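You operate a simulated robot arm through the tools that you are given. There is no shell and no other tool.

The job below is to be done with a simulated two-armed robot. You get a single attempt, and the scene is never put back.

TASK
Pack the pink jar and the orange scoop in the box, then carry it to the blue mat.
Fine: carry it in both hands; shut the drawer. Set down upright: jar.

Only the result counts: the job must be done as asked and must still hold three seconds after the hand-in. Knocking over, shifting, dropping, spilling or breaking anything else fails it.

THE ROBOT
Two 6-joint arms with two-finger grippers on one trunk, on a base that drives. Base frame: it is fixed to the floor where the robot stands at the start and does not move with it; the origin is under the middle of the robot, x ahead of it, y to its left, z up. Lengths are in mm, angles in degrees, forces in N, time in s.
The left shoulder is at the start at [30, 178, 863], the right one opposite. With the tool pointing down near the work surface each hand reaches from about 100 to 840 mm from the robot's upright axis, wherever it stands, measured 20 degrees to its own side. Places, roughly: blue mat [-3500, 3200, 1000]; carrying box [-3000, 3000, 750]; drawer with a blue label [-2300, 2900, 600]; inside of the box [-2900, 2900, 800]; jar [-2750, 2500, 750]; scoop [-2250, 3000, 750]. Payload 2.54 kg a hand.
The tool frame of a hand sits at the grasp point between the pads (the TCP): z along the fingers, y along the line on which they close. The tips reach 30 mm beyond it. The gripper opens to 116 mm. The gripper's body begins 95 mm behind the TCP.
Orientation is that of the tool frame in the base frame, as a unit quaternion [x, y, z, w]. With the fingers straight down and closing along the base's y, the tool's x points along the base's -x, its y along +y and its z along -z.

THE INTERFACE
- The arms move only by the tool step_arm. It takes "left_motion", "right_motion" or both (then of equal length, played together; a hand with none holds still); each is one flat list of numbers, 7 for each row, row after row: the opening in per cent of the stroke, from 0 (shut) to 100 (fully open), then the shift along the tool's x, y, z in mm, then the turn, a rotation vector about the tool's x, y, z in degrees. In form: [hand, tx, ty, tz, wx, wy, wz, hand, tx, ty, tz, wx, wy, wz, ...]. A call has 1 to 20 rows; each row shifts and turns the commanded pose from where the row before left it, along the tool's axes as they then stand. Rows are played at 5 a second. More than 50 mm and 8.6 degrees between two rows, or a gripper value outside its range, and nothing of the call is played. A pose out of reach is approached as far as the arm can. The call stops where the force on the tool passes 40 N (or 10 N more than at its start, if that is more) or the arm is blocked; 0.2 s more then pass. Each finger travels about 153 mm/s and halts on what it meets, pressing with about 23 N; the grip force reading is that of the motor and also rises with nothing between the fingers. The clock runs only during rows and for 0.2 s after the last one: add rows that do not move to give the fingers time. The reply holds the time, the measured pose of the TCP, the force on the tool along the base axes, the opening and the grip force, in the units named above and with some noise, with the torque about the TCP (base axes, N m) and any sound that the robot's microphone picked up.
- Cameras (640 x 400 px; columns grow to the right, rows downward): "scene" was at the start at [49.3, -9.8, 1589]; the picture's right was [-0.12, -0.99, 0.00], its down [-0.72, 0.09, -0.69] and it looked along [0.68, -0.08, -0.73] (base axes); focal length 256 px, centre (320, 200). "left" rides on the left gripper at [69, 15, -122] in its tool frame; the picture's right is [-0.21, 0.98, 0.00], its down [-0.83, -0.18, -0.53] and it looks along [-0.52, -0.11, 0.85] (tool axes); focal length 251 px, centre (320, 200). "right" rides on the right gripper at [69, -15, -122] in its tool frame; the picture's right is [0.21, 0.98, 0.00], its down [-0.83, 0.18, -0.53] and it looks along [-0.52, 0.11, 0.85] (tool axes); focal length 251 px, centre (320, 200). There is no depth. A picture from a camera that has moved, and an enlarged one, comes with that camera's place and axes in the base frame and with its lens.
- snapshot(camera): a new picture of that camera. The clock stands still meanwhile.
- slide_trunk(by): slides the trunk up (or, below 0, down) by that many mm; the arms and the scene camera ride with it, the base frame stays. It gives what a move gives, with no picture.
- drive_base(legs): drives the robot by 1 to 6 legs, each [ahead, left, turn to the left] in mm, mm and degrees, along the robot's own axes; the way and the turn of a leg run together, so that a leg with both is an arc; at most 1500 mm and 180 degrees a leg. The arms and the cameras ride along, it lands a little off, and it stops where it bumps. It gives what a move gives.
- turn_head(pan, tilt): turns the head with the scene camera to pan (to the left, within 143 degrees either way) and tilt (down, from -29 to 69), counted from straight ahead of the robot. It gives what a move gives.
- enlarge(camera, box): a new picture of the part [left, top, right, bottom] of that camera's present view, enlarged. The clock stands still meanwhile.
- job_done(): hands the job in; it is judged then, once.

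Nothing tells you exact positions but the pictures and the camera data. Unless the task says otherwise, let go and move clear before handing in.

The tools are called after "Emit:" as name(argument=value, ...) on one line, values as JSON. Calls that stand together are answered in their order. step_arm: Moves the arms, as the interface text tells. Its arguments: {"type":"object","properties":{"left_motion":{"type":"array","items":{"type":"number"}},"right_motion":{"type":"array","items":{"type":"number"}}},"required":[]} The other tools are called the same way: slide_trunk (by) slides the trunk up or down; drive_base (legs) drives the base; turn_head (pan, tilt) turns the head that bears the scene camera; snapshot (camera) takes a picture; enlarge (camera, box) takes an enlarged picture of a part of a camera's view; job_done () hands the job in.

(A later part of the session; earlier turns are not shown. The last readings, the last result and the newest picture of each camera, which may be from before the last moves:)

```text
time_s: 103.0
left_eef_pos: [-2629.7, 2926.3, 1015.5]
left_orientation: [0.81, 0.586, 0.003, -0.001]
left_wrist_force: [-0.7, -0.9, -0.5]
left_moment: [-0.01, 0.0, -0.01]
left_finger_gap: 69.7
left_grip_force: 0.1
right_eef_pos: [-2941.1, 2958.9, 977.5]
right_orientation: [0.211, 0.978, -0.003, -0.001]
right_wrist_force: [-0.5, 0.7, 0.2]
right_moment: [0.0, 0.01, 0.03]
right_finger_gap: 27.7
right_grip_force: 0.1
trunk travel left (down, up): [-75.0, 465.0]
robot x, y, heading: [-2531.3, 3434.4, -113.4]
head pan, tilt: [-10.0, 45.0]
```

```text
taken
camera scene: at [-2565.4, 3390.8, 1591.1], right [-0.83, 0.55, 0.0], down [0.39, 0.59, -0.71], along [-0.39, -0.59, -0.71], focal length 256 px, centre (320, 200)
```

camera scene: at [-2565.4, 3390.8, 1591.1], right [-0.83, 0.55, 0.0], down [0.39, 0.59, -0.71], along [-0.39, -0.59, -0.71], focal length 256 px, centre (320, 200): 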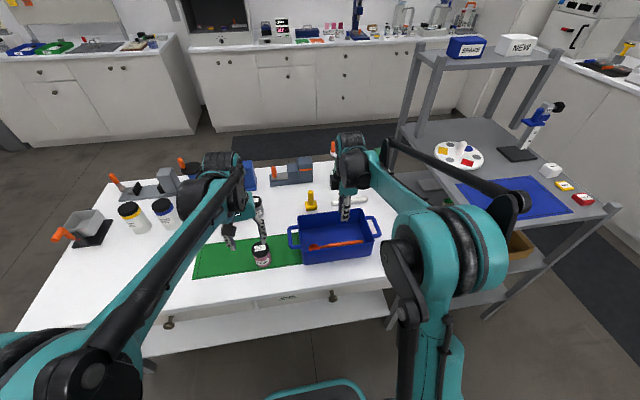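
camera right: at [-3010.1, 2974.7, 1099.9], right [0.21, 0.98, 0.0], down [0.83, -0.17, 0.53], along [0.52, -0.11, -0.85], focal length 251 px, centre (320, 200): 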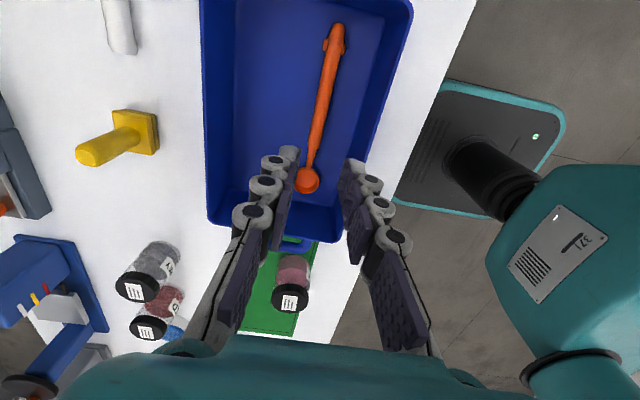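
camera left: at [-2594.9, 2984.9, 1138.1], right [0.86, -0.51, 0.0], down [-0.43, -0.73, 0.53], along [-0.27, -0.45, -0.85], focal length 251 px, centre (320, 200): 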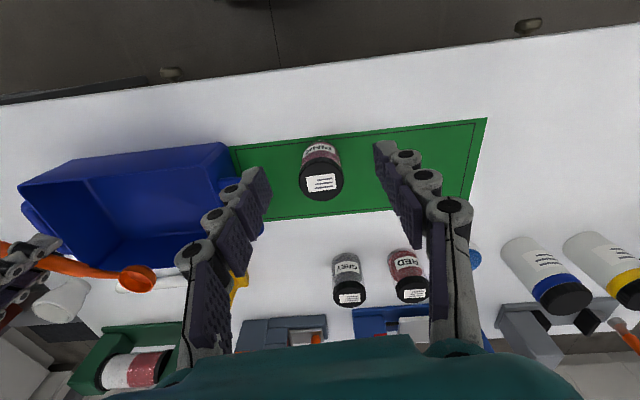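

The scoop lies in the box. I'll retract the right hand out of the way and turn it back, so the left hand can take the PINK jar.

Emit:
step_arm(right_motion=[60, 0, 45, -5, 0, 0, 0, 60, 0, 45, -5, 0, 0, 0, 60, 0, 45, 0, 0, 0, 0, 60, 0, 45, 0, 0, 0, 0, 60, 0, 45, 0, 0, 0, 0, 60, 0, 45, 0, 0, 0, 0, 60, 0, 0, 0, 0, 0, 8, 60, 0, 0, 0, 0, 0, 8, 60, 0, 0, 0, 0, 0, 8, 60, 0, 0, 0, 0, 0, 8, 60, 0, 0, 0, 0, 0, 8, 60, 0, 0, 0, 0, 0, 8, 60, 0, 0, 0, 0, 0, 8, 60, 0, 0, 0, 0, 0, 8, 60, 0, 0, 0, 0, 0, 8, 60, 0, 0, 0, 0, 0, 8, 60, 0, 0, 0, 0, 0, 8, 60, 0, 0, 0, 0, 0, 0])

Emit:
snapshot(camera="left")

Emit:
snapshot(camera="scene")

```text
time_s: 106.8
left_eef_pos: [-2629.5, 2926.3, 1016.2]
left_orientation: [0.81, 0.586, 0.003, -0.002]
left_wrist_force: [0.0, -0.7, -0.8]
left_moment: [0.02, 0.02, 0.02]
left_finger_gap: 69.8
left_grip_force: 0.2
right_eef_pos: [-2830.9, 3204.6, 986.3]
right_orientation: [0.831, 0.556, -0.002, 0.001]
right_wrist_force: [-0.1, 0.1, 0.2]
right_moment: [-0.01, -0.01, 0.02]
right_finger_gap: 69.7
right_grip_force: 0.1
trunk travel left (down, up): [-75.0, 465.0]
robot x, y, heading: [-2529.9, 3429.8, -113.1]
head pan, tilt: [-10.0, 45.0]
```

```text
taken
camera left: at [-2594.3, 2986.2, 1138.8], right [0.86, -0.51, 0.0], down [-0.43, -0.73, 0.53], along [-0.27, -0.45, -0.85], focal length 251 px, centre (320, 200)
```

left: 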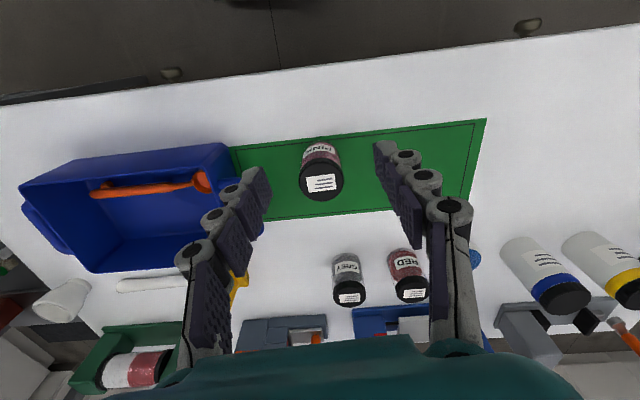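

```text
taken
camera scene: at [-2565.2, 3391.2, 1591.2], right [-0.84, 0.55, 0.0], down [0.39, 0.59, -0.71], along [-0.39, -0.59, -0.71], focal length 256 px, centre (320, 200)
```

scene: 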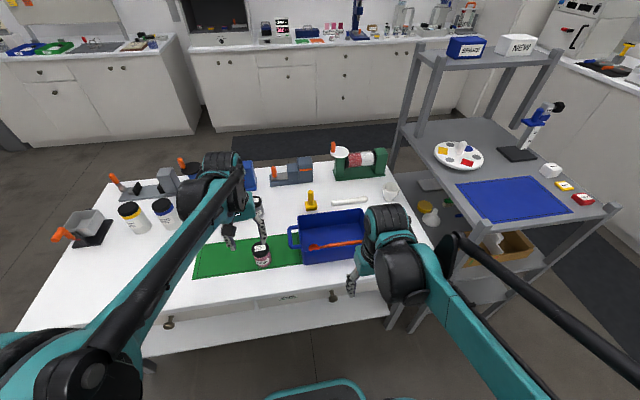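

The PINK jar stands at about (-2674, 2849), top at z≈842. I'll centre the left hand above it with the fingers open on either side.

Emit:
step_arm(left_motion=[80, 0, 0, 0, 0, 0, 6.2, 80, -29.6, -2.9, 20, 0, 0, 0, 80, -29.6, -2.9, 38, 0, 0, 0, 80, -29.6, -2.9, 38, 0, 0, 0, 80, 0, 0, 0, 0, 0, 0])

Emit:
snapshot(camera="left")

Emit:
enlarge(camera="scene", box=[180, 180, 340, 290])

```text
time_s: 108.0
left_eef_pos: [-2673.4, 2849.9, 919.2]
left_orientation: [0.841, 0.542, 0.003, -0.002]
left_wrist_force: [-0.8, 0.7, -0.4]
left_moment: [0.02, 0.0, 0.02]
left_finger_gap: 92.7
left_grip_force: 0.1
right_eef_pos: [-2830.3, 3206.4, 986.3]
right_orientation: [0.831, 0.557, -0.003, 0.002]
right_wrist_force: [-0.7, 0.6, 0.0]
right_moment: [0.0, 0.03, 0.01]
right_finger_gap: 69.7
right_grip_force: 0.1
trunk travel left (down, up): [-75.0, 465.0]
robot x, y, heading: [-2532.0, 3435.4, -113.3]
head pan, tilt: [-10.0, 45.0]
```

```text
taken
camera left: at [-2631.8, 2905.7, 1041.9], right [0.8, -0.6, 0.0], down [-0.51, -0.68, 0.53], along [-0.32, -0.42, -0.85], focal length 251 px, centre (320, 200)
```

left: 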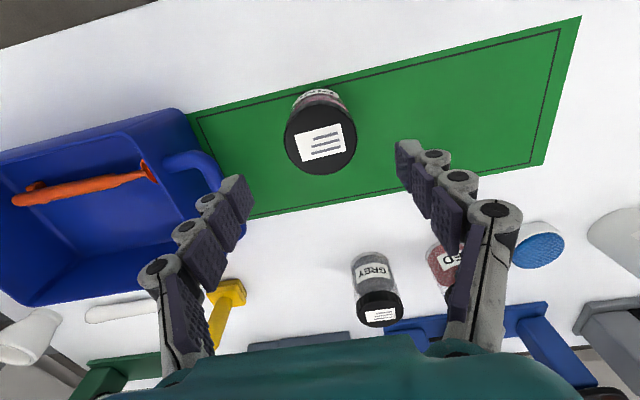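

```text
3.64 times, centred on (260, 235) of scene
camera zoom: at [-2564.8, 3392.1, 1591.3], right [-0.84, 0.55, 0.0], down [0.39, 0.59, -0.71], along [-0.39, -0.59, -0.71], focal length 932 px, centre (538, 73)
```

zoom: 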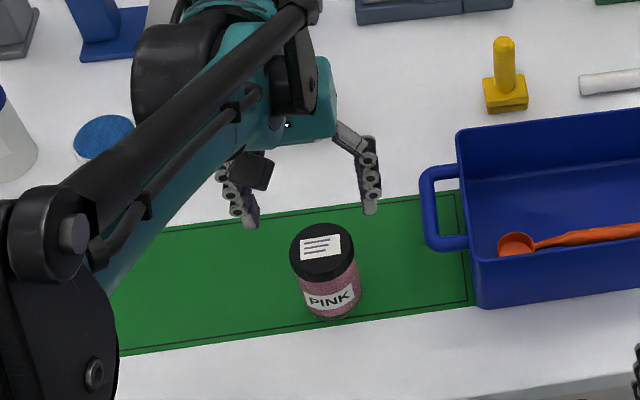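

The hand is centred on the jar. I'm descending around it.

Emit:
step_arm(left_motion=[80, 1, 0, 35, 0, 0, 0, 80, 1, 0, 35, 0, 0, 0, 80, 0, 0, 35, 0, 0, 0, 80, 0, 0, 24, 0, 0, 0, 80, 0, 0, 0, 0, 0, 0])

Emit:
snapshot(camera="left")

Emit:
enlarge(camera="scene", box=[180, 180, 340, 290])

```text
time_s: 109.2
left_eef_pos: [-2671.3, 2852.1, 790.8]
left_orientation: [0.841, 0.541, 0.003, -0.002]
left_wrist_force: [-0.1, 0.0, 0.3]
left_moment: [0.01, 0.02, 0.03]
left_finger_gap: 93.0
left_grip_force: 0.0
right_eef_pos: [-2829.4, 3205.6, 986.8]
right_orientation: [0.83, 0.557, -0.003, 0.001]
right_wrist_force: [-0.4, -0.5, 0.5]
right_moment: [0.01, 0.0, 0.02]
right_finger_gap: 69.5
right_grip_force: 0.2
trunk travel left (down, up): [-75.0, 465.0]
robot x, y, heading: [-2533.1, 3435.1, -113.6]
head pan, tilt: [-10.0, 45.0]
```

```text
taken
camera left: at [-2630.1, 2907.5, 912.7], right [0.8, -0.6, 0.0], down [-0.51, -0.68, 0.53], along [-0.32, -0.42, -0.85], focal length 251 px, centre (320, 200)
```

left: 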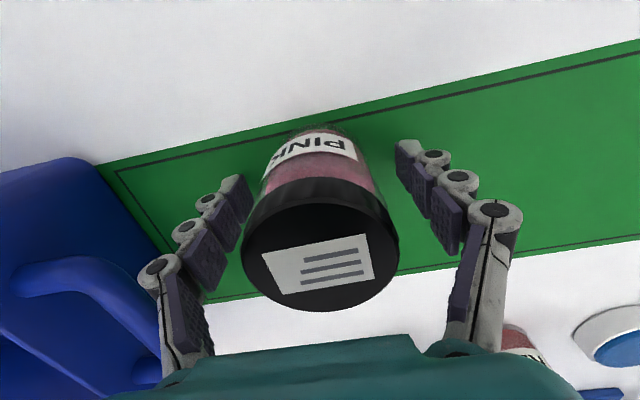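

```text
3.64 times, centred on (260, 235) of scene
camera zoom: at [-2565.2, 3391.3, 1591.2], right [-0.84, 0.55, 0.0], down [0.39, 0.59, -0.71], along [-0.39, -0.59, -0.71], focal length 932 px, centre (538, 73)
```

zoom: 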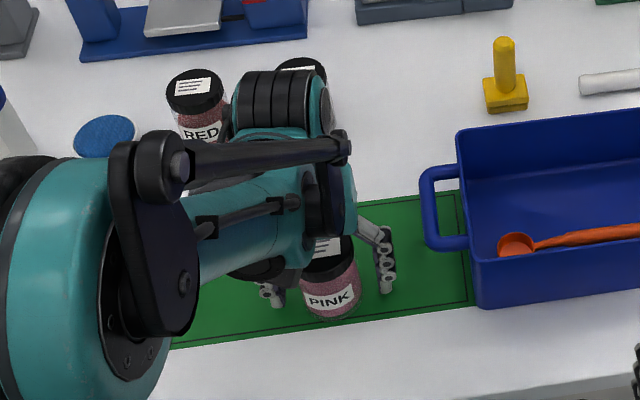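

The fingers straddle the jar. Closing on it.

Emit:
step_arm(left_motion=[60, 0, 0, 0, 0, 0, 0, 52, 0, 0, 0, 0, 0, 0, 40, 0, 0, 0, 0, 0, 0, 20, 0, 0, 0, 0, 0, 0, 0, 0, 0, 0, 0, 0, 0, 0, 0, 0, 0, 0, 0, 0])

Emit:
snapshot(camera="left")

```text
time_s: 110.6
left_eef_pos: [-2672.0, 2851.9, 790.1]
left_orientation: [0.841, 0.542, 0.003, -0.002]
left_wrist_force: [1.0, -0.6, 2.3]
left_moment: [-0.02, 0.0, -0.01]
left_finger_gap: 60.8
left_grip_force: 22.7
right_eef_pos: [-2830.5, 3205.5, 986.2]
right_orientation: [0.83, 0.558, -0.002, 0.001]
right_wrist_force: [0.8, 0.2, -0.8]
right_moment: [-0.06, 0.01, -0.03]
right_finger_gap: 69.6
right_grip_force: 0.0
trunk travel left (down, up): [-75.0, 465.0]
robot x, y, heading: [-2533.8, 3429.8, -113.2]
head pan, tilt: [-10.0, 45.0]
```

```text
taken
camera left: at [-2630.1, 2907.4, 913.0], right [0.8, -0.6, 0.0], down [-0.51, -0.68, 0.53], along [-0.32, -0.42, -0.85], focal length 251 px, centre (320, 200)
```

left: 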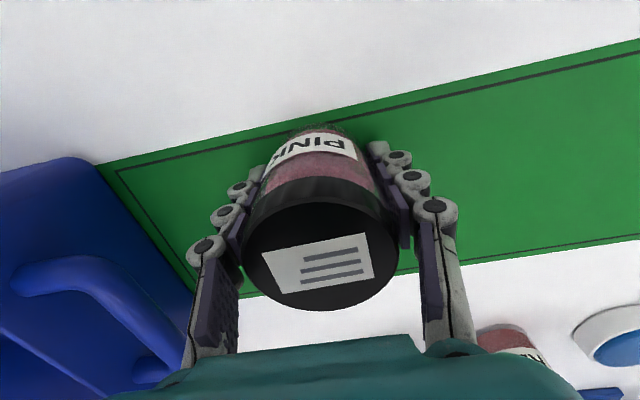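

The jar is gripped at 60.8 mm. I'll lift it straight up, then carry it over the back half of the box.

Emit:
step_arm(left_motion=[0, 0, 0, -15, 0, 0, 0, 0, 0, 0, -30, 0, 0, 0, 0, 0, 0, -45, 0, 0, 0, 0, 0, 0, -45, 0, 0, 0, 0, 0, 0, 0, 0, 0, 0])

Emit:
step_arm(left_motion=[0, -9.3, -33.8, 0, 0, 0, 0, 0, -9.3, -33.8, 0, 0, 0, 0, 0, -9.3, -33.8, 0, 0, 0, 0, 0, -9.3, -33.8, 0, 0, 0, 0, 0, -9.3, -33.8, 0, 0, 0, 0, 0, -9.3, -33.8, 0, 0, 0, 0, 0, -9.3, -33.8, 0, 0, 0, 0, 0, -9.3, -33.8, 0, 0, 0, 0, 0, 0, 0, 0, 0, 0, 0])

Emit:
snapshot(camera="left")

Emit:
snapshot(camera="right")

Emit:
snapshot(camera="scene")

```text
time_s: 111.8
left_eef_pos: [-2674.2, 2850.7, 924.3]
left_orientation: [0.84, 0.542, 0.002, -0.002]
left_wrist_force: [0.9, -0.1, -0.7]
left_moment: [0.02, -0.02, 0.04]
left_finger_gap: 60.9
left_grip_force: 23.2
right_eef_pos: [-2830.3, 3204.3, 986.8]
right_orientation: [0.831, 0.557, -0.002, 0.001]
right_wrist_force: [-0.9, -0.5, -0.1]
right_moment: [0.05, 0.03, -0.02]
right_finger_gap: 69.5
right_grip_force: 0.0
trunk travel left (down, up): [-75.0, 465.0]
robot x, y, heading: [-2532.6, 3426.9, -113.5]
head pan, tilt: [-10.0, 45.0]
```

```text
time_s: 113.8
left_eef_pos: [-2949.8, 2895.4, 923.2]
left_orientation: [0.84, 0.542, 0.003, -0.002]
left_wrist_force: [-0.7, 0.6, -1.6]
left_moment: [0.02, 0.0, 0.01]
left_finger_gap: 61.0
left_grip_force: 22.4
right_eef_pos: [-2829.9, 3204.9, 987.0]
right_orientation: [0.83, 0.557, -0.002, 0.001]
right_wrist_force: [-0.2, 0.3, 0.7]
right_moment: [0.02, 0.01, 0.02]
right_finger_gap: 69.6
right_grip_force: 0.0
trunk travel left (down, up): [-75.0, 465.0]
robot x, y, heading: [-2526.3, 3433.2, -113.5]
head pan, tilt: [-10.0, 45.0]
```

```text
taken
camera left: at [-2907.3, 2951.1, 1045.9], right [0.8, -0.6, 0.0], down [-0.51, -0.68, 0.53], along [-0.32, -0.42, -0.85], focal length 251 px, centre (320, 200)
```

left: 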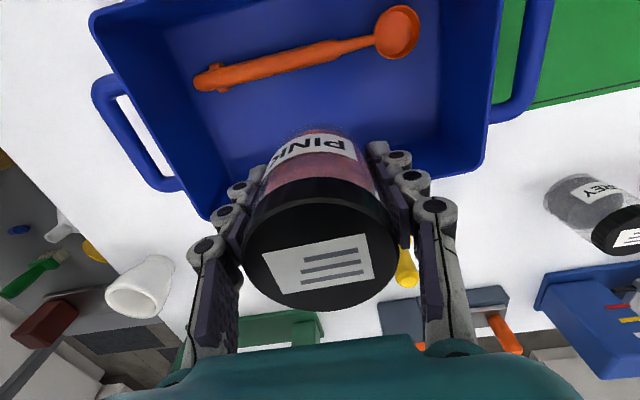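

```text
taken
camera right: at [-2817.7, 3275.5, 1108.3], right [0.99, -0.17, 0.0], down [-0.14, -0.83, 0.54], along [-0.09, -0.53, -0.84], focal length 251 px, centre (320, 200)
```

right: 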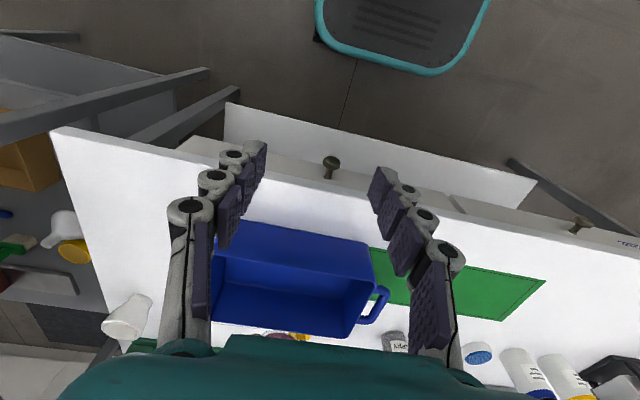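

```text
taken
camera scene: at [-2564.8, 3391.2, 1591.2], right [-0.84, 0.55, 0.0], down [0.39, 0.59, -0.71], along [-0.39, -0.59, -0.71], focal length 256 px, centre (320, 200)
```

scene: 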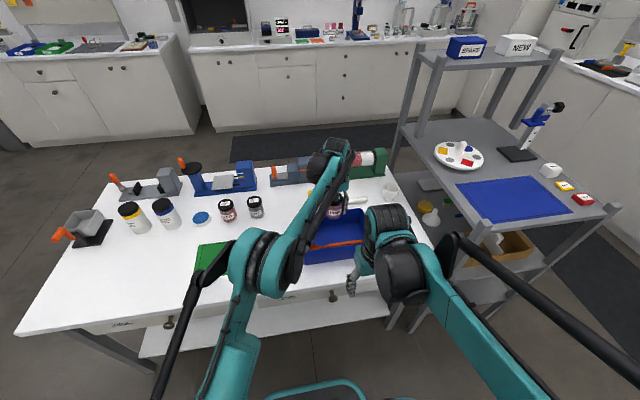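

The jar is above the back half of the box, clear of the scoop and the walls. I'm lowering it in.

Emit:
step_arm(left_motion=[0, 0, 0, 35, 0, 0, 0, 0, 0, 0, 40, 0, 0, 0, 0, 0, 0, 35, 0, 0, 0, 0, 0, 0, 0, 0, 0, 0])

Emit:
snapshot(camera="left")

Emit:
snapshot(camera="right")

```text
time_s: 114.8
left_eef_pos: [-2948.8, 2894.8, 813.9]
left_orientation: [0.84, 0.542, 0.002, -0.002]
left_wrist_force: [-0.5, -0.7, -1.3]
left_moment: [0.0, -0.01, 0.0]
left_finger_gap: 60.7
left_grip_force: 23.8
right_eef_pos: [-2830.6, 3205.4, 987.3]
right_orientation: [0.83, 0.557, -0.003, 0.001]
right_wrist_force: [0.3, -0.4, -0.1]
right_moment: [-0.02, -0.01, 0.02]
right_finger_gap: 69.5
right_grip_force: 0.0
trunk travel left (down, up): [-75.0, 465.0]
robot x, y, heading: [-2531.3, 3432.1, -113.4]
head pan, tilt: [-10.0, 45.0]
```

```text
taken
camera left: at [-2906.5, 2950.5, 936.6], right [0.8, -0.6, 0.0], down [-0.51, -0.68, 0.53], along [-0.32, -0.42, -0.85], focal length 251 px, centre (320, 200)
```

left: 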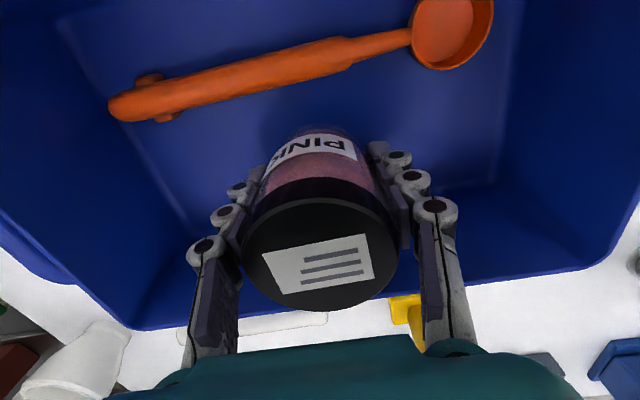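

```text
taken
camera right: at [-2818.0, 3275.6, 1108.3], right [0.99, -0.17, 0.0], down [-0.14, -0.83, 0.54], along [-0.09, -0.53, -0.84], focal length 251 px, centre (320, 200)
```

right: 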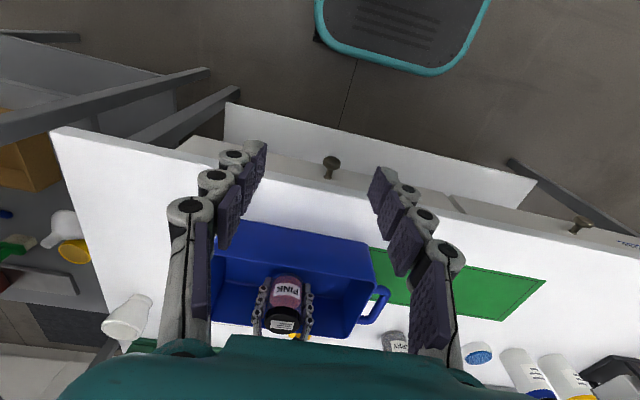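

Emit:
step_arm(left_motion=[0, 0, 0, 6, 0, 0, 0, 0, 0, 0, 4, 0, 0, 0, 0, 0, 0, 2, 0, 0, 0, 0, 0, 0, 0, 0, 0, 0])

Emit:
step_arm(left_motion=[0, 0, 0, 1, 0, 0, 0, 0, 0, 0, 1, 0, 0, 0, 0, 0, 0, 0, 0, 0, 0])

```text
time_s: 115.8
left_eef_pos: [-2949.8, 2895.6, 802.4]
left_orientation: [0.84, 0.542, 0.003, -0.001]
left_wrist_force: [0.1, -0.3, -1.3]
left_moment: [-0.01, 0.02, 0.02]
left_finger_gap: 60.9
left_grip_force: 22.5
right_eef_pos: [-2830.4, 3205.6, 986.5]
right_orientation: [0.83, 0.557, -0.002, 0.002]
right_wrist_force: [-0.1, 0.0, 0.0]
right_moment: [-0.01, 0.0, -0.03]
right_finger_gap: 69.3
right_grip_force: 0.0
trunk travel left (down, up): [-75.0, 465.0]
robot x, y, heading: [-2535.6, 3433.0, -113.5]
head pan, tilt: [-10.0, 45.0]
```

```text
time_s: 116.6
left_eef_pos: [-2949.8, 2894.8, 801.1]
left_orientation: [0.84, 0.542, 0.003, -0.002]
left_wrist_force: [0.6, 0.5, -1.3]
left_moment: [0.04, -0.05, 0.02]
left_finger_gap: 60.7
left_grip_force: 23.3
right_eef_pos: [-2831.4, 3205.2, 986.7]
right_orientation: [0.83, 0.558, -0.002, 0.002]
right_wrist_force: [-0.2, 0.3, -0.1]
right_moment: [-0.02, 0.02, 0.01]
right_finger_gap: 69.7
right_grip_force: 0.0
trunk travel left (down, up): [-75.0, 465.0]
robot x, y, heading: [-2533.1, 3431.9, -113.6]
head pan, tilt: [-10.0, 45.0]
```

Emit:
step_arm(left_motion=[0, 0, 0, 1, 0, 0, 0, 0, 0, 0, 1, 0, 0, 0, 0, 0, 0, 0, 0, 0, 0])

Emit:
step_arm(left_motion=[0, 0, 0, 1, 0, 0, 0, 0, 0, 0, 0.7, 0, 0, 0, 0, 0, 0, 0, 0, 0, 0])

```text
time_s: 117.4
left_eef_pos: [-2950.5, 2895.6, 798.7]
left_orientation: [0.84, 0.542, 0.003, -0.002]
left_wrist_force: [0.5, 0.7, -1.2]
left_moment: [-0.01, -0.03, 0.02]
left_finger_gap: 60.8
left_grip_force: 22.7
right_eef_pos: [-2830.1, 3203.9, 986.0]
right_orientation: [0.83, 0.557, -0.002, 0.002]
right_wrist_force: [0.2, 0.5, 0.5]
right_moment: [-0.01, 0.01, 0.05]
right_finger_gap: 69.4
right_grip_force: 0.1
trunk travel left (down, up): [-75.0, 465.0]
robot x, y, heading: [-2533.4, 3430.6, -113.6]
head pan, tilt: [-10.0, 45.0]
```

```text
time_s: 118.2
left_eef_pos: [-2950.0, 2897.4, 796.6]
left_orientation: [0.841, 0.542, 0.003, -0.002]
left_wrist_force: [-0.5, -0.1, -0.8]
left_moment: [0.03, -0.02, 0.01]
left_finger_gap: 61.0
left_grip_force: 22.3
right_eef_pos: [-2830.5, 3204.6, 985.8]
right_orientation: [0.831, 0.557, -0.002, 0.001]
right_wrist_force: [0.6, 0.6, 0.0]
right_moment: [-0.02, 0.0, -0.02]
right_finger_gap: 69.8
right_grip_force: 0.0
trunk travel left (down, up): [-75.0, 465.0]
robot x, y, heading: [-2535.6, 3432.4, -113.5]
head pan, tilt: [-10.0, 45.0]
```

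Emit:
step_arm(left_motion=[0, 0, 0, 1, 0, 0, 0, 0, 0, 0, 1, 0, 0, 0, 0, 0, 0, 0, 0, 0, 0])

Emit:
step_arm(left_motion=[0, 0, 0, 1, 0, 0, 0, 0, 0, 0, 0.5, 0, 0, 0, 0, 0, 0, 0, 0, 0, 0])

```text
time_s: 119.0
left_eef_pos: [-2949.2, 2895.3, 795.5]
left_orientation: [0.841, 0.541, 0.003, -0.002]
left_wrist_force: [-0.3, -0.1, 1.7]
left_moment: [-0.06, -0.02, -0.02]
left_finger_gap: 60.7
left_grip_force: 23.0
right_eef_pos: [-2831.3, 3205.3, 985.6]
right_orientation: [0.83, 0.557, -0.002, 0.001]
right_wrist_force: [0.2, -0.4, 0.0]
right_moment: [0.0, 0.02, 0.0]
right_finger_gap: 69.6
right_grip_force: 0.1
trunk travel left (down, up): [-75.0, 465.0]
robot x, y, heading: [-2531.8, 3430.1, -113.6]
head pan, tilt: [-10.0, 45.0]
```

```text
time_s: 119.8
left_eef_pos: [-2949.1, 2896.9, 794.4]
left_orientation: [0.84, 0.543, 0.003, -0.001]
left_wrist_force: [-1.1, -2.9, 14.4]
left_moment: [-0.15, 0.03, -0.04]
left_finger_gap: 61.0
left_grip_force: 23.1
right_eef_pos: [-2830.8, 3206.7, 987.3]
right_orientation: [0.831, 0.557, -0.003, 0.002]
right_wrist_force: [-0.2, -0.7, -0.1]
right_moment: [0.01, 0.0, 0.0]
right_finger_gap: 69.9
right_grip_force: 0.2
trunk travel left (down, up): [-75.0, 465.0]
robot x, y, heading: [-2533.0, 3432.7, -113.5]
head pan, tilt: [-10.0, 45.0]
```

The jar is resting on the box floor. I'll relax, open and rise straight up.

Emit:
step_arm(left_motion=[0, 0, 0, -0.8, 0, 0, 0, 60, 0, 0, 0, 0, 0, 0, 72, 0, 0, 0, 0, 0, 0, 72, 0, 0, 0, 0, 0, 0])

Emit:
snapshot(camera="left")

```text
time_s: 120.8
left_eef_pos: [-2949.3, 2895.0, 794.9]
left_orientation: [0.84, 0.542, 0.002, -0.003]
left_wrist_force: [-0.3, -0.2, -1.0]
left_moment: [0.01, 0.0, 0.01]
left_finger_gap: 83.7
left_grip_force: 0.0
right_eef_pos: [-2830.0, 3204.4, 985.3]
right_orientation: [0.83, 0.557, -0.002, 0.002]
right_wrist_force: [-0.1, 1.0, -0.5]
right_moment: [-0.01, 0.03, 0.01]
right_finger_gap: 69.7
right_grip_force: 0.0
trunk travel left (down, up): [-75.0, 465.0]
robot x, y, heading: [-2532.4, 3434.6, -113.5]
head pan, tilt: [-10.0, 45.0]
```

```text
taken
camera left: at [-2908.0, 2951.7, 917.1], right [0.8, -0.6, 0.0], down [-0.51, -0.68, 0.53], along [-0.32, -0.42, -0.85], focal length 251 px, centre (320, 200)
```

left: 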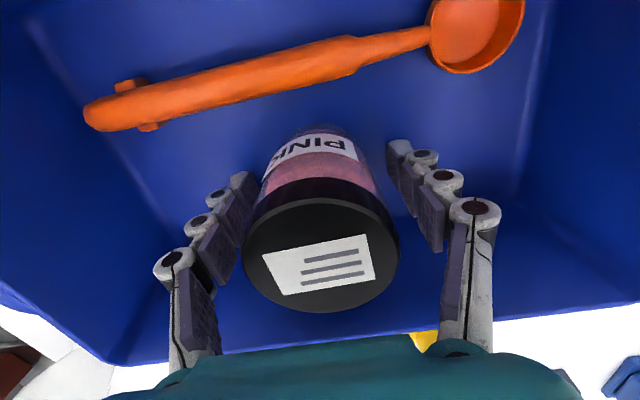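

Emit:
step_arm(left_motion=[72, 0, 0, -5, 0, 0, 0, 72, 0, 0, -20, 0, 0, 0, 72, 0, 0, -40, 0, 0, 0, 72, 0, 0, -45, 0, 0, 0, 72, 0, 0, -45, 0, 0, 0, 72, 0, 0, -45, 0, 0, 0, 72, 0, 0, 0, 0, 0, 0])

Emit:
snapshot(camera="left")

Emit:
step_arm(left_motion=[72, 10, 44, 0, 0, 0, 0, 72, 10, 44, 0, 0, 0, 0, 72, 10, 44, 0, 0, 0, 0, 72, 0, 46, 0, 0, 0, 0, 72, 0, 46, 0, 0, 0, 0, 72, 0, 46, 0, 0, 0, 0, 72, 0, 46, 0, 0, 0, 0, 72, 0, 0, 0, 0, 0, 0])

Emit:
drive_base(legs=[[20, -158, -0.9]])

Emit:
turn_head(pan=0, tilt=45)

Emit:
snapshot(camera="scene")

Emit:
snapshot(camera="left")

Emit:
snapshot(camera="right")

```text
time_s: 122.4
left_eef_pos: [-2948.7, 2897.8, 994.9]
left_orientation: [0.841, 0.542, 0.003, -0.001]
left_wrist_force: [0.2, 0.2, -0.5]
left_moment: [0.03, -0.03, -0.01]
left_finger_gap: 83.6
left_grip_force: 0.0
right_eef_pos: [-2831.5, 3204.3, 986.9]
right_orientation: [0.831, 0.556, -0.003, 0.002]
right_wrist_force: [0.0, 0.4, -0.2]
right_moment: [0.01, -0.01, 0.01]
right_finger_gap: 69.5
right_grip_force: 0.1
trunk travel left (down, up): [-75.0, 465.0]
robot x, y, heading: [-2530.2, 3430.8, -113.3]
head pan, tilt: [-10.0, 45.0]
```

```text
taken
camera left: at [-2906.8, 2953.0, 1118.0], right [0.8, -0.6, 0.0], down [-0.51, -0.68, 0.53], along [-0.32, -0.42, -0.85], focal length 251 px, centre (320, 200)
```

left: 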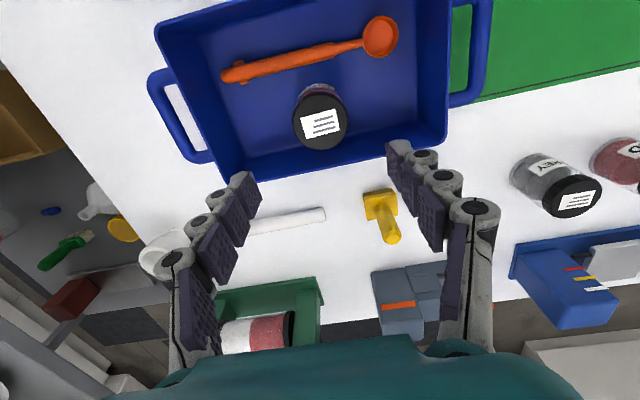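

```text
time_s: 124.2
left_eef_pos: [-2651.4, 2793.1, 995.4]
left_orientation: [0.841, 0.541, 0.003, -0.002]
left_wrist_force: [-0.1, -1.0, 0.5]
left_moment: [-0.04, -0.02, -0.01]
left_finger_gap: 83.4
left_grip_force: 0.1
right_eef_pos: [-2830.7, 3204.5, 986.7]
right_orientation: [0.83, 0.557, -0.002, 0.002]
right_wrist_force: [-0.6, 0.8, 0.0]
right_moment: [0.01, -0.01, 0.0]
right_finger_gap: 69.7
right_grip_force: 0.0
trunk travel left (down, up): [-75.0, 465.0]
robot x, y, heading: [-2531.8, 3431.2, -113.3]
head pan, tilt: [-10.0, 45.0]
```

```text
time_s: 125.6
left_eef_pos: [-2814.0, 2839.9, 996.4]
left_orientation: [0.845, 0.535, 0.003, -0.001]
left_wrist_force: [-0.8, -0.6, 0.3]
left_moment: [-0.02, -0.05, -0.04]
left_finger_gap: 83.6
left_grip_force: 0.1
right_eef_pos: [-2986.3, 3254.1, 985.8]
right_orientation: [0.835, 0.55, -0.002, 0.002]
right_wrist_force: [-0.8, 0.2, 0.2]
right_moment: [-0.05, -0.06, -0.02]
right_finger_gap: 69.5
right_grip_force: 0.1
trunk travel left (down, up): [-75.0, 465.0]
robot x, y, heading: [-2685.6, 3479.8, -114.6]
head pan, tilt: [-10.0, 45.0]
```

```text
time_s: 126.3
left_eef_pos: [-2811.9, 2840.3, 995.0]
left_orientation: [0.845, 0.535, 0.002, -0.002]
left_wrist_force: [-0.1, 0.1, 0.4]
left_moment: [0.03, -0.01, 0.01]
left_finger_gap: 83.4
left_grip_force: 0.1
right_eef_pos: [-2985.8, 3254.7, 986.7]
right_orientation: [0.835, 0.55, -0.002, 0.001]
right_wrist_force: [-0.3, -0.9, 0.6]
right_moment: [-0.01, 0.02, -0.01]
right_finger_gap: 69.5
right_grip_force: 0.1
trunk travel left (down, up): [-75.0, 465.0]
robot x, y, heading: [-2684.8, 3475.2, -114.3]
head pan, tilt: [0.0, 45.0]
```

```text
taken
camera scene: at [-2705.0, 3429.6, 1591.2], right [-0.91, 0.41, 0.0], down [0.29, 0.64, -0.71], along [-0.29, -0.64, -0.71], focal length 256 px, centre (320, 200)
```

scene: 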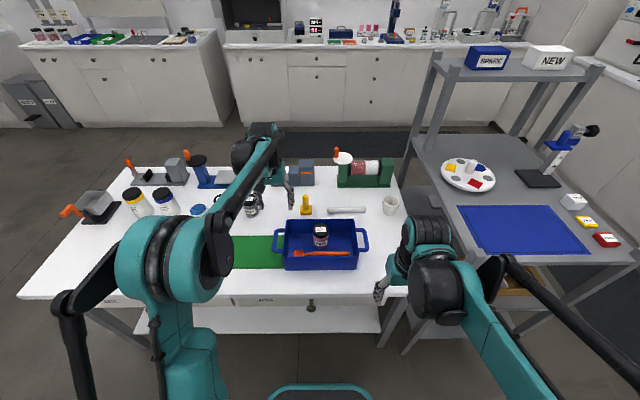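

```text
taken
camera left: at [-2770.4, 2895.0, 1118.6], right [0.79, -0.61, 0.0], down [-0.52, -0.67, 0.53], along [-0.32, -0.42, -0.85], focal length 251 px, centre (320, 200)
```

left: 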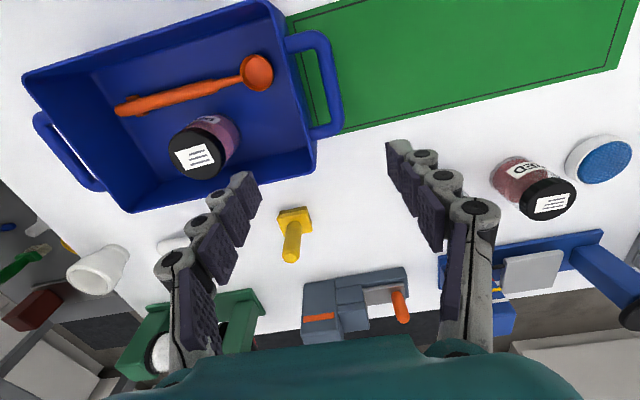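

```text
taken
camera right: at [-2972.0, 3325.2, 1108.2], right [0.98, -0.19, 0.0], down [-0.16, -0.83, 0.54], along [-0.1, -0.53, -0.84], focal length 251 px, centre (320, 200)
```

right: 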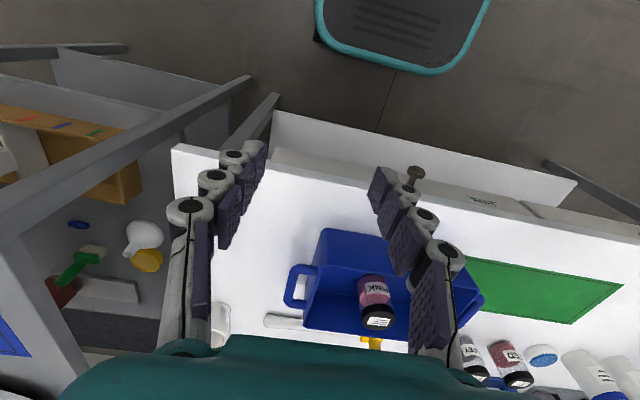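

Both items are in the box and the jar is upright. The near handle is around (-2786, 2855) and the far one around (-3080, 2996), both at z≈829. Before reaching with the right arm I'll check its elbow clearance to the rack.

Emit:
turn_head(pan=-45, tilt=40)

Emit:
snapshot(camera="scene")

```text
time_s: 127.4
left_eef_pos: [-2811.9, 2840.3, 996.8]
left_orientation: [0.845, 0.535, 0.003, -0.002]
left_wrist_force: [0.6, 0.1, 0.6]
left_moment: [0.01, -0.01, -0.02]
left_finger_gap: 83.6
left_grip_force: 0.1
right_eef_pos: [-2985.7, 3254.7, 986.6]
right_orientation: [0.835, 0.55, -0.002, 0.002]
right_wrist_force: [1.1, -0.1, 0.0]
right_moment: [0.01, 0.01, -0.02]
right_finger_gap: 69.4
right_grip_force: 0.2
trunk travel left (down, up): [-75.0, 465.0]
robot x, y, heading: [-2683.6, 3480.2, -114.3]
head pan, tilt: [-45.0, 40.0]
```

```text
taken
camera scene: at [-2750.9, 3473.6, 1598.4], right [-0.35, 0.94, 0.0], down [0.6, 0.23, -0.77], along [-0.72, -0.27, -0.64], focal length 256 px, centre (320, 200)
```

scene: 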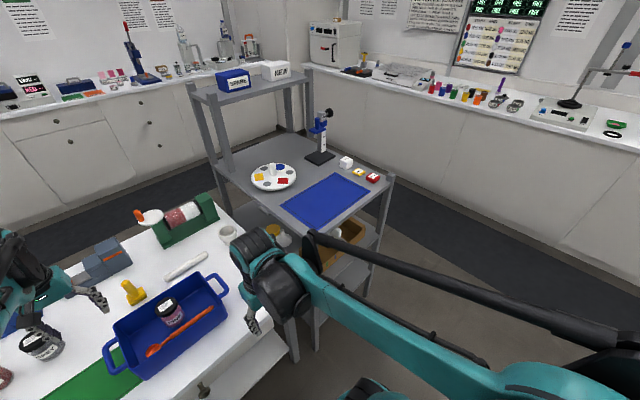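

Emit:
enlarge(camera="scene", box=[190, 120, 410, 260])

Emit:
enlarge(camera="scene", box=[90, 240, 330, 390])

```text
2.86 times, centred on (300, 190) of scene
camera zoom: at [-2750.9, 3473.6, 1598.4], right [-0.35, 0.94, 0.0], down [0.6, 0.23, -0.77], along [-0.72, -0.27, -0.64], focal length 732 px, centre (377, 229)
```

zoom: 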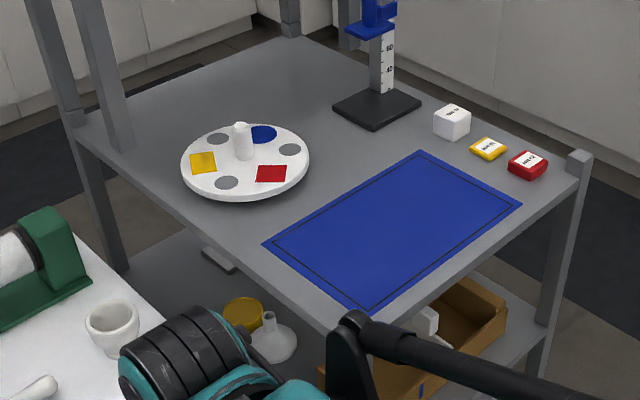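

```text
2.67 times, centred on (210, 315) of scene
camera zoom: at [-2750.9, 3473.6, 1598.4], right [-0.35, 0.94, 0.0], down [0.6, 0.23, -0.77], along [-0.72, -0.27, -0.64], focal length 684 px, centre (613, -107)
```

zoom: 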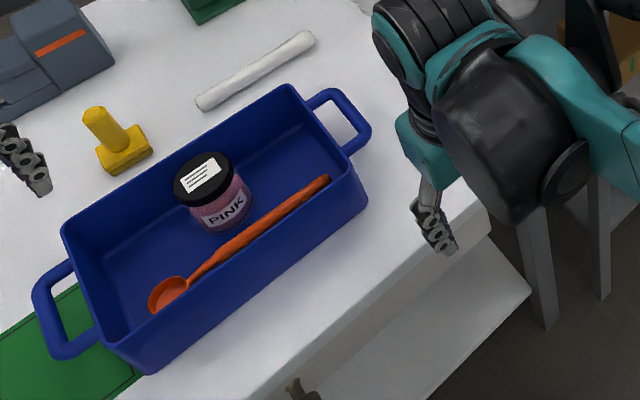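

The rack shelf turns out to be at z≈955, with the mat centre at about (-3493, 3224), and its near edge is well clear of the far handle. I'll position both hands above the two box handles with narrowed fingers.

Emit:
turn_head(pan=-5, tilt=48)

Emit:
step_arm(right_motion=[31, 0, 0, 0, 0, 0, 1.8, 31, -45.7, 3.9, 0, 0, 0, 0, 31, -45.7, 3.9, 0, 0, 0, 0, 31, -45.7, 3.9, 0, 0, 0, 0, 31, -45.7, 3.9, 0, 0, 0, 0, 31, -45.7, 3.9, 20, 0, 0, 0, 31, -45.7, 3.5, 20, 0, 0, 0, 31, 0, 0, 30, 0, 0, 0, 31, 0, 0, 0, 0, 0, 0], left_motion=[31, 24, 19, 0, 0, 0, 0, 31, 0, 0, 0, 0, 0, 0, 31, 0, 0, 0, 0, 0, 0, 31, 0, 0, 0, 0, 0, 0, 31, 0, 0, 20, 0, 0, 0, 31, 0, 0, 20, 0, 0, 0, 31, 0, 0, 20, 0, 0, 0, 31, 0, 0, 20, 0, 0, 0, 31, 0, 0, 0, 0, 0, 0])

Emit:
snapshot(camera="right")

Emit:
snapshot(camera="left")

Emit:
snapshot(camera="scene")

```text
time_s: 128.5
left_eef_pos: [-2811.9, 2840.3, 996.5]
left_orientation: [0.845, 0.535, 0.003, -0.001]
left_wrist_force: [0.4, 0.3, 0.3]
left_moment: [0.01, 0.04, 0.0]
left_finger_gap: 83.5
left_grip_force: 0.0
right_eef_pos: [-2985.5, 3254.4, 986.3]
right_orientation: [0.835, 0.55, -0.003, 0.002]
right_wrist_force: [1.2, -0.2, 0.0]
right_moment: [0.02, -0.02, -0.02]
right_finger_gap: 69.4
right_grip_force: 0.1
trunk travel left (down, up): [-75.0, 465.0]
robot x, y, heading: [-2682.5, 3477.3, -114.4]
head pan, tilt: [-5.0, 48.0]
```

```text
time_s: 130.5
left_eef_pos: [-2785.0, 2854.7, 916.6]
left_orientation: [0.845, 0.535, 0.002, -0.002]
left_wrist_force: [-0.1, 0.4, 0.3]
left_moment: [-0.01, 0.02, 0.0]
left_finger_gap: 36.0
left_grip_force: 0.1
right_eef_pos: [-3081.3, 2995.9, 917.0]
right_orientation: [0.844, 0.537, -0.002, 0.001]
right_wrist_force: [-0.6, 0.6, -0.6]
right_moment: [-0.01, -0.02, 0.02]
right_finger_gap: 35.6
right_grip_force: 0.0
trunk travel left (down, up): [-75.0, 465.0]
robot x, y, heading: [-2680.3, 3476.2, -114.7]
head pan, tilt: [-5.0, 48.0]
```

```text
taken
camera right: at [-3065.9, 3065.1, 1038.4], right [0.98, -0.22, 0.0], down [-0.18, -0.82, 0.54], along [-0.12, -0.52, -0.84], focal length 251 px, centre (320, 200)
```

right: 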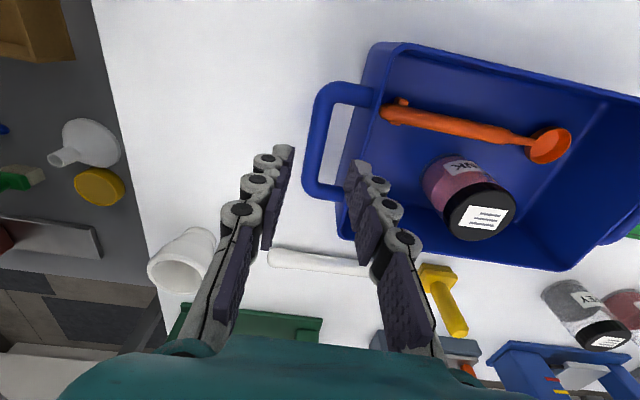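

```text
taken
camera left: at [-2742.3, 2909.1, 1038.7], right [0.79, -0.61, 0.0], down [-0.52, -0.67, 0.53], along [-0.32, -0.42, -0.85], focal length 251 px, centre (320, 200)
```

left: 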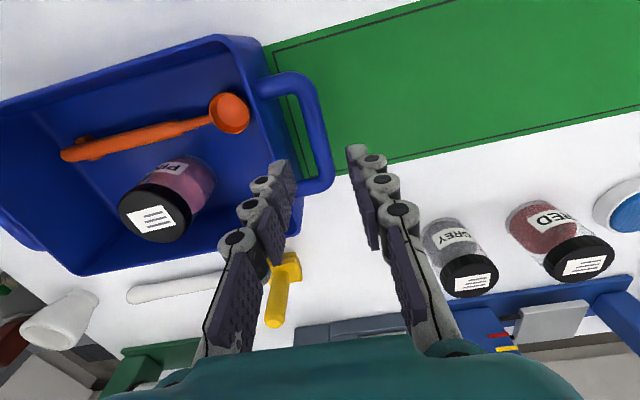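

```text
taken
camera scene: at [-2709.9, 3435.0, 1587.0], right [-0.87, 0.49, 0.0], down [0.36, 0.65, -0.67], along [-0.33, -0.58, -0.74], focal length 256 px, centre (320, 200)
```

scene: 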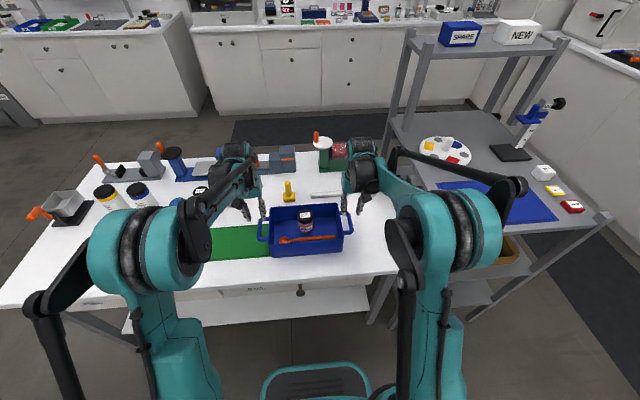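

Both hands are centred on the handle bars to within about 2 mm. Lowering together so the fingers straddle the bars.

Emit:
step_arm(right_motion=[28, 0, -2, 20, 0, 0, 0, 28, 0, 0, 20, 0, 0, 0, 28, 0, 0, 15, 0, 0, 0, 28, 0, 0, 10, 0, 0, 0, 28, 0, 0, 0, 0, 0, 0], left_motion=[28, 2, -1, 20, 0, 0, 0, 28, 0, 0, 20, 0, 0, 0, 28, 0, 0, 15, 0, 0, 0, 28, 0, 0, 10, 0, 0, 0, 28, 0, 0, 0, 0, 0, 0])

Emit:
snapshot(camera="right")

Emit:
snapshot(camera="left")

```text
time_s: 131.7
left_eef_pos: [-2785.6, 2856.5, 851.5]
left_orientation: [0.845, 0.535, 0.003, -0.002]
left_wrist_force: [2.4, -0.9, 0.6]
left_moment: [-0.05, -0.02, 0.02]
left_finger_gap: 31.6
left_grip_force: 0.0
right_eef_pos: [-3083.0, 2997.8, 852.6]
right_orientation: [0.844, 0.537, -0.002, 0.001]
right_wrist_force: [-0.2, -0.1, 0.7]
right_moment: [0.0, 0.03, 0.0]
right_finger_gap: 31.7
right_grip_force: 0.1
trunk travel left (down, up): [-75.0, 465.0]
robot x, y, heading: [-2682.9, 3475.7, -114.3]
head pan, tilt: [-5.0, 48.0]
```

```text
taken
camera right: at [-3067.3, 3067.0, 973.9], right [0.98, -0.22, 0.0], down [-0.18, -0.82, 0.54], along [-0.12, -0.52, -0.84], focal length 251 px, centre (320, 200)
```

right: 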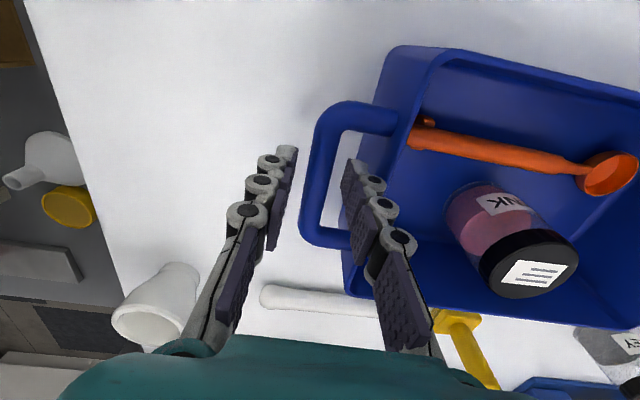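

```text
taken
camera left: at [-2744.1, 2911.1, 973.4], right [0.79, -0.61, 0.0], down [-0.52, -0.67, 0.53], along [-0.32, -0.42, -0.85], focal length 251 px, centre (320, 200)
```

left: 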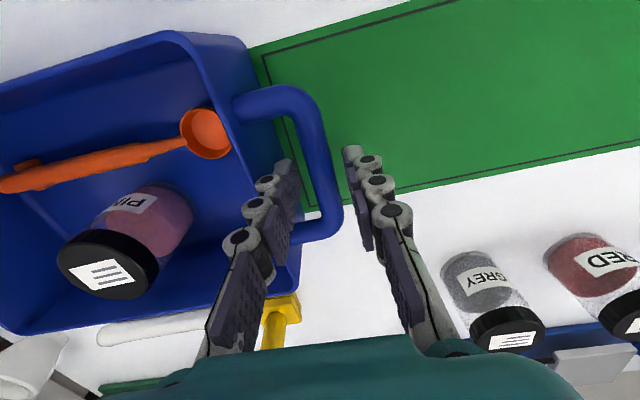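

Both inner fingers are inside the handle loops. Lowering the last 13 mm, then closing on the bars.

Emit:
step_arm(right_motion=[28, 0, 0, 7, 0, 0, 0, 28, 0, 0, 6, 0, 0, 0, 28, 0, 0, 0, 0, 0, 0], left_motion=[28, 0, 0, 7, 0, 0, 0, 28, 0, 0, 6, 0, 0, 0, 28, 0, 0, 0, 0, 0, 0])

Emit:
step_arm(right_motion=[20, 0, 0, 0, 0, 0, 0, 14, 0, 0, 0, 0, 0, 0, 0, 0, 0, 0, 0, 0, 0, 0, 0, 0, 0, 0, 0, 0], left_motion=[20, 0, 0, 0, 0, 0, 0, 14, 0, 0, 0, 0, 0, 0, 0, 0, 0, 0, 0, 0, 0, 0, 0, 0, 0, 0, 0, 0])

Emit:
snapshot(camera="right")

Emit:
snapshot(camera="left")

```text
time_s: 132.5
left_eef_pos: [-2786.3, 2857.4, 838.5]
left_orientation: [0.845, 0.535, 0.003, -0.002]
left_wrist_force: [2.7, -1.6, 1.2]
left_moment: [0.03, 0.05, -0.01]
left_finger_gap: 30.4
left_grip_force: 0.2
right_eef_pos: [-3082.3, 2996.7, 837.9]
right_orientation: [0.844, 0.537, -0.002, 0.002]
right_wrist_force: [-2.6, 0.5, -0.4]
right_moment: [0.01, 0.01, -0.04]
right_finger_gap: 31.0
right_grip_force: 0.1
trunk travel left (down, up): [-75.0, 465.0]
robot x, y, heading: [-2685.4, 3476.8, -114.4]
head pan, tilt: [-5.0, 48.0]
```

```text
time_s: 133.5
left_eef_pos: [-2785.9, 2857.0, 837.7]
left_orientation: [0.845, 0.535, 0.004, -0.001]
left_wrist_force: [9.1, -8.1, 0.4]
left_moment: [-0.11, -0.04, 0.57]
left_finger_gap: 14.8
left_grip_force: 23.1
right_eef_pos: [-3083.0, 2997.5, 838.4]
right_orientation: [0.844, 0.537, -0.002, 0.001]
right_wrist_force: [-9.4, 8.8, -0.6]
right_moment: [0.11, 0.05, 0.49]
right_finger_gap: 15.1
right_grip_force: 22.7
trunk travel left (down, up): [-75.0, 465.0]
robot x, y, heading: [-2682.8, 3479.1, -114.3]
head pan, tilt: [-5.0, 48.0]
```

```text
taken
camera right: at [-3068.0, 3067.1, 960.9], right [0.98, -0.22, 0.0], down [-0.18, -0.82, 0.54], along [-0.12, -0.52, -0.84], focal length 251 px, centre (320, 200)
```

right: 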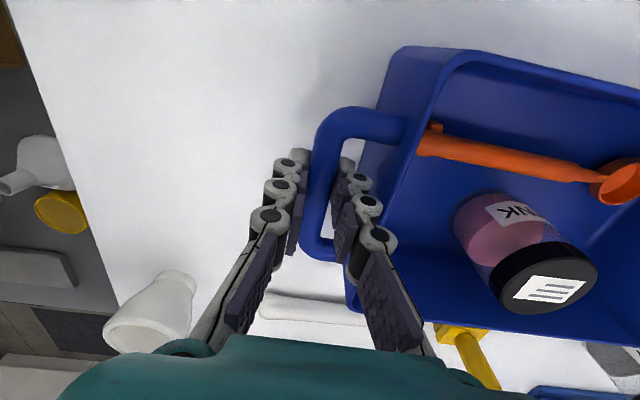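

```text
taken
camera left: at [-2743.4, 2910.9, 960.5], right [0.79, -0.61, 0.0], down [-0.52, -0.67, 0.53], along [-0.32, -0.42, -0.85], focal length 251 px, centre (320, 200)
```

left: 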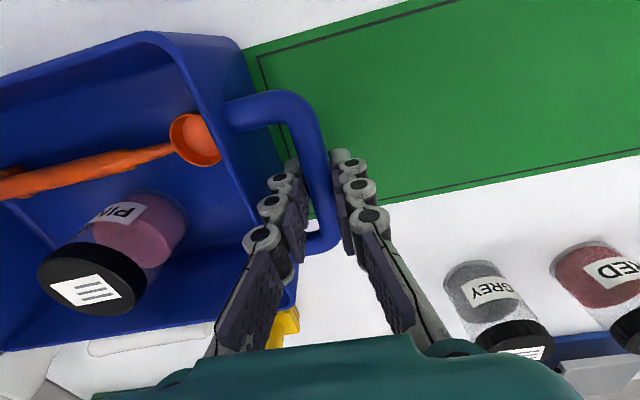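

Both handles are gripped at 15 mm. I'll lift a little with the trunk and check the box stays level.

Emit:
slide_trunk(by=30)

Emit:
snapshot(camera="scene")

Emit:
snapshot(camera="left")

```text
time_s: 134.2
left_eef_pos: [-2785.7, 2856.4, 866.8]
left_orientation: [0.845, 0.535, 0.003, -0.001]
left_wrist_force: [15.9, -11.6, -2.9]
left_moment: [-0.17, -0.06, 0.51]
left_finger_gap: 14.6
left_grip_force: 23.4
right_eef_pos: [-3084.2, 2997.4, 869.5]
right_orientation: [0.844, 0.536, -0.003, 0.001]
right_wrist_force: [-15.9, 11.5, -2.6]
right_moment: [0.29, 0.11, 0.49]
right_finger_gap: 15.0
right_grip_force: 23.2
trunk travel left (down, up): [-105.0, 435.0]
robot x, y, heading: [-2688.3, 3476.5, -114.5]
head pan, tilt: [-5.0, 48.0]
```

```text
taken
camera scene: at [-2710.4, 3434.0, 1616.9], right [-0.87, 0.49, 0.0], down [0.36, 0.65, -0.67], along [-0.33, -0.58, -0.74], focal length 256 px, centre (320, 200)
```

scene: 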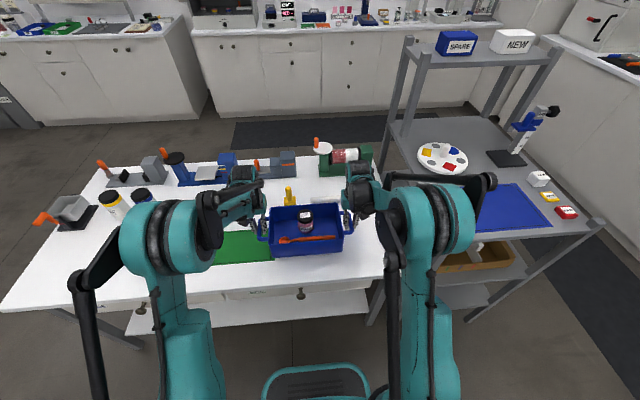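

```text
taken
camera left: at [-2743.5, 2910.8, 990.4], right [0.79, -0.61, 0.0], down [-0.52, -0.67, 0.53], along [-0.32, -0.42, -0.85], focal length 251 px, centre (320, 200)
```

left: 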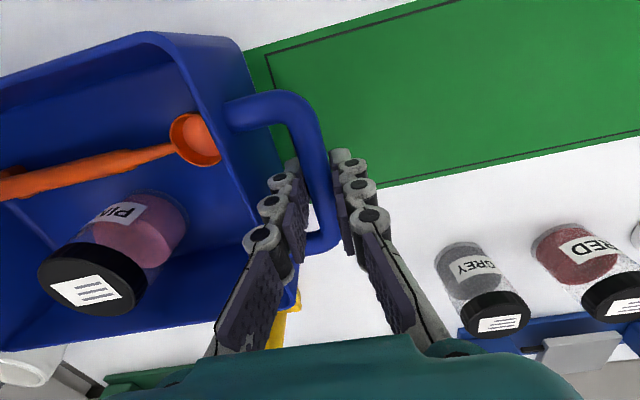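

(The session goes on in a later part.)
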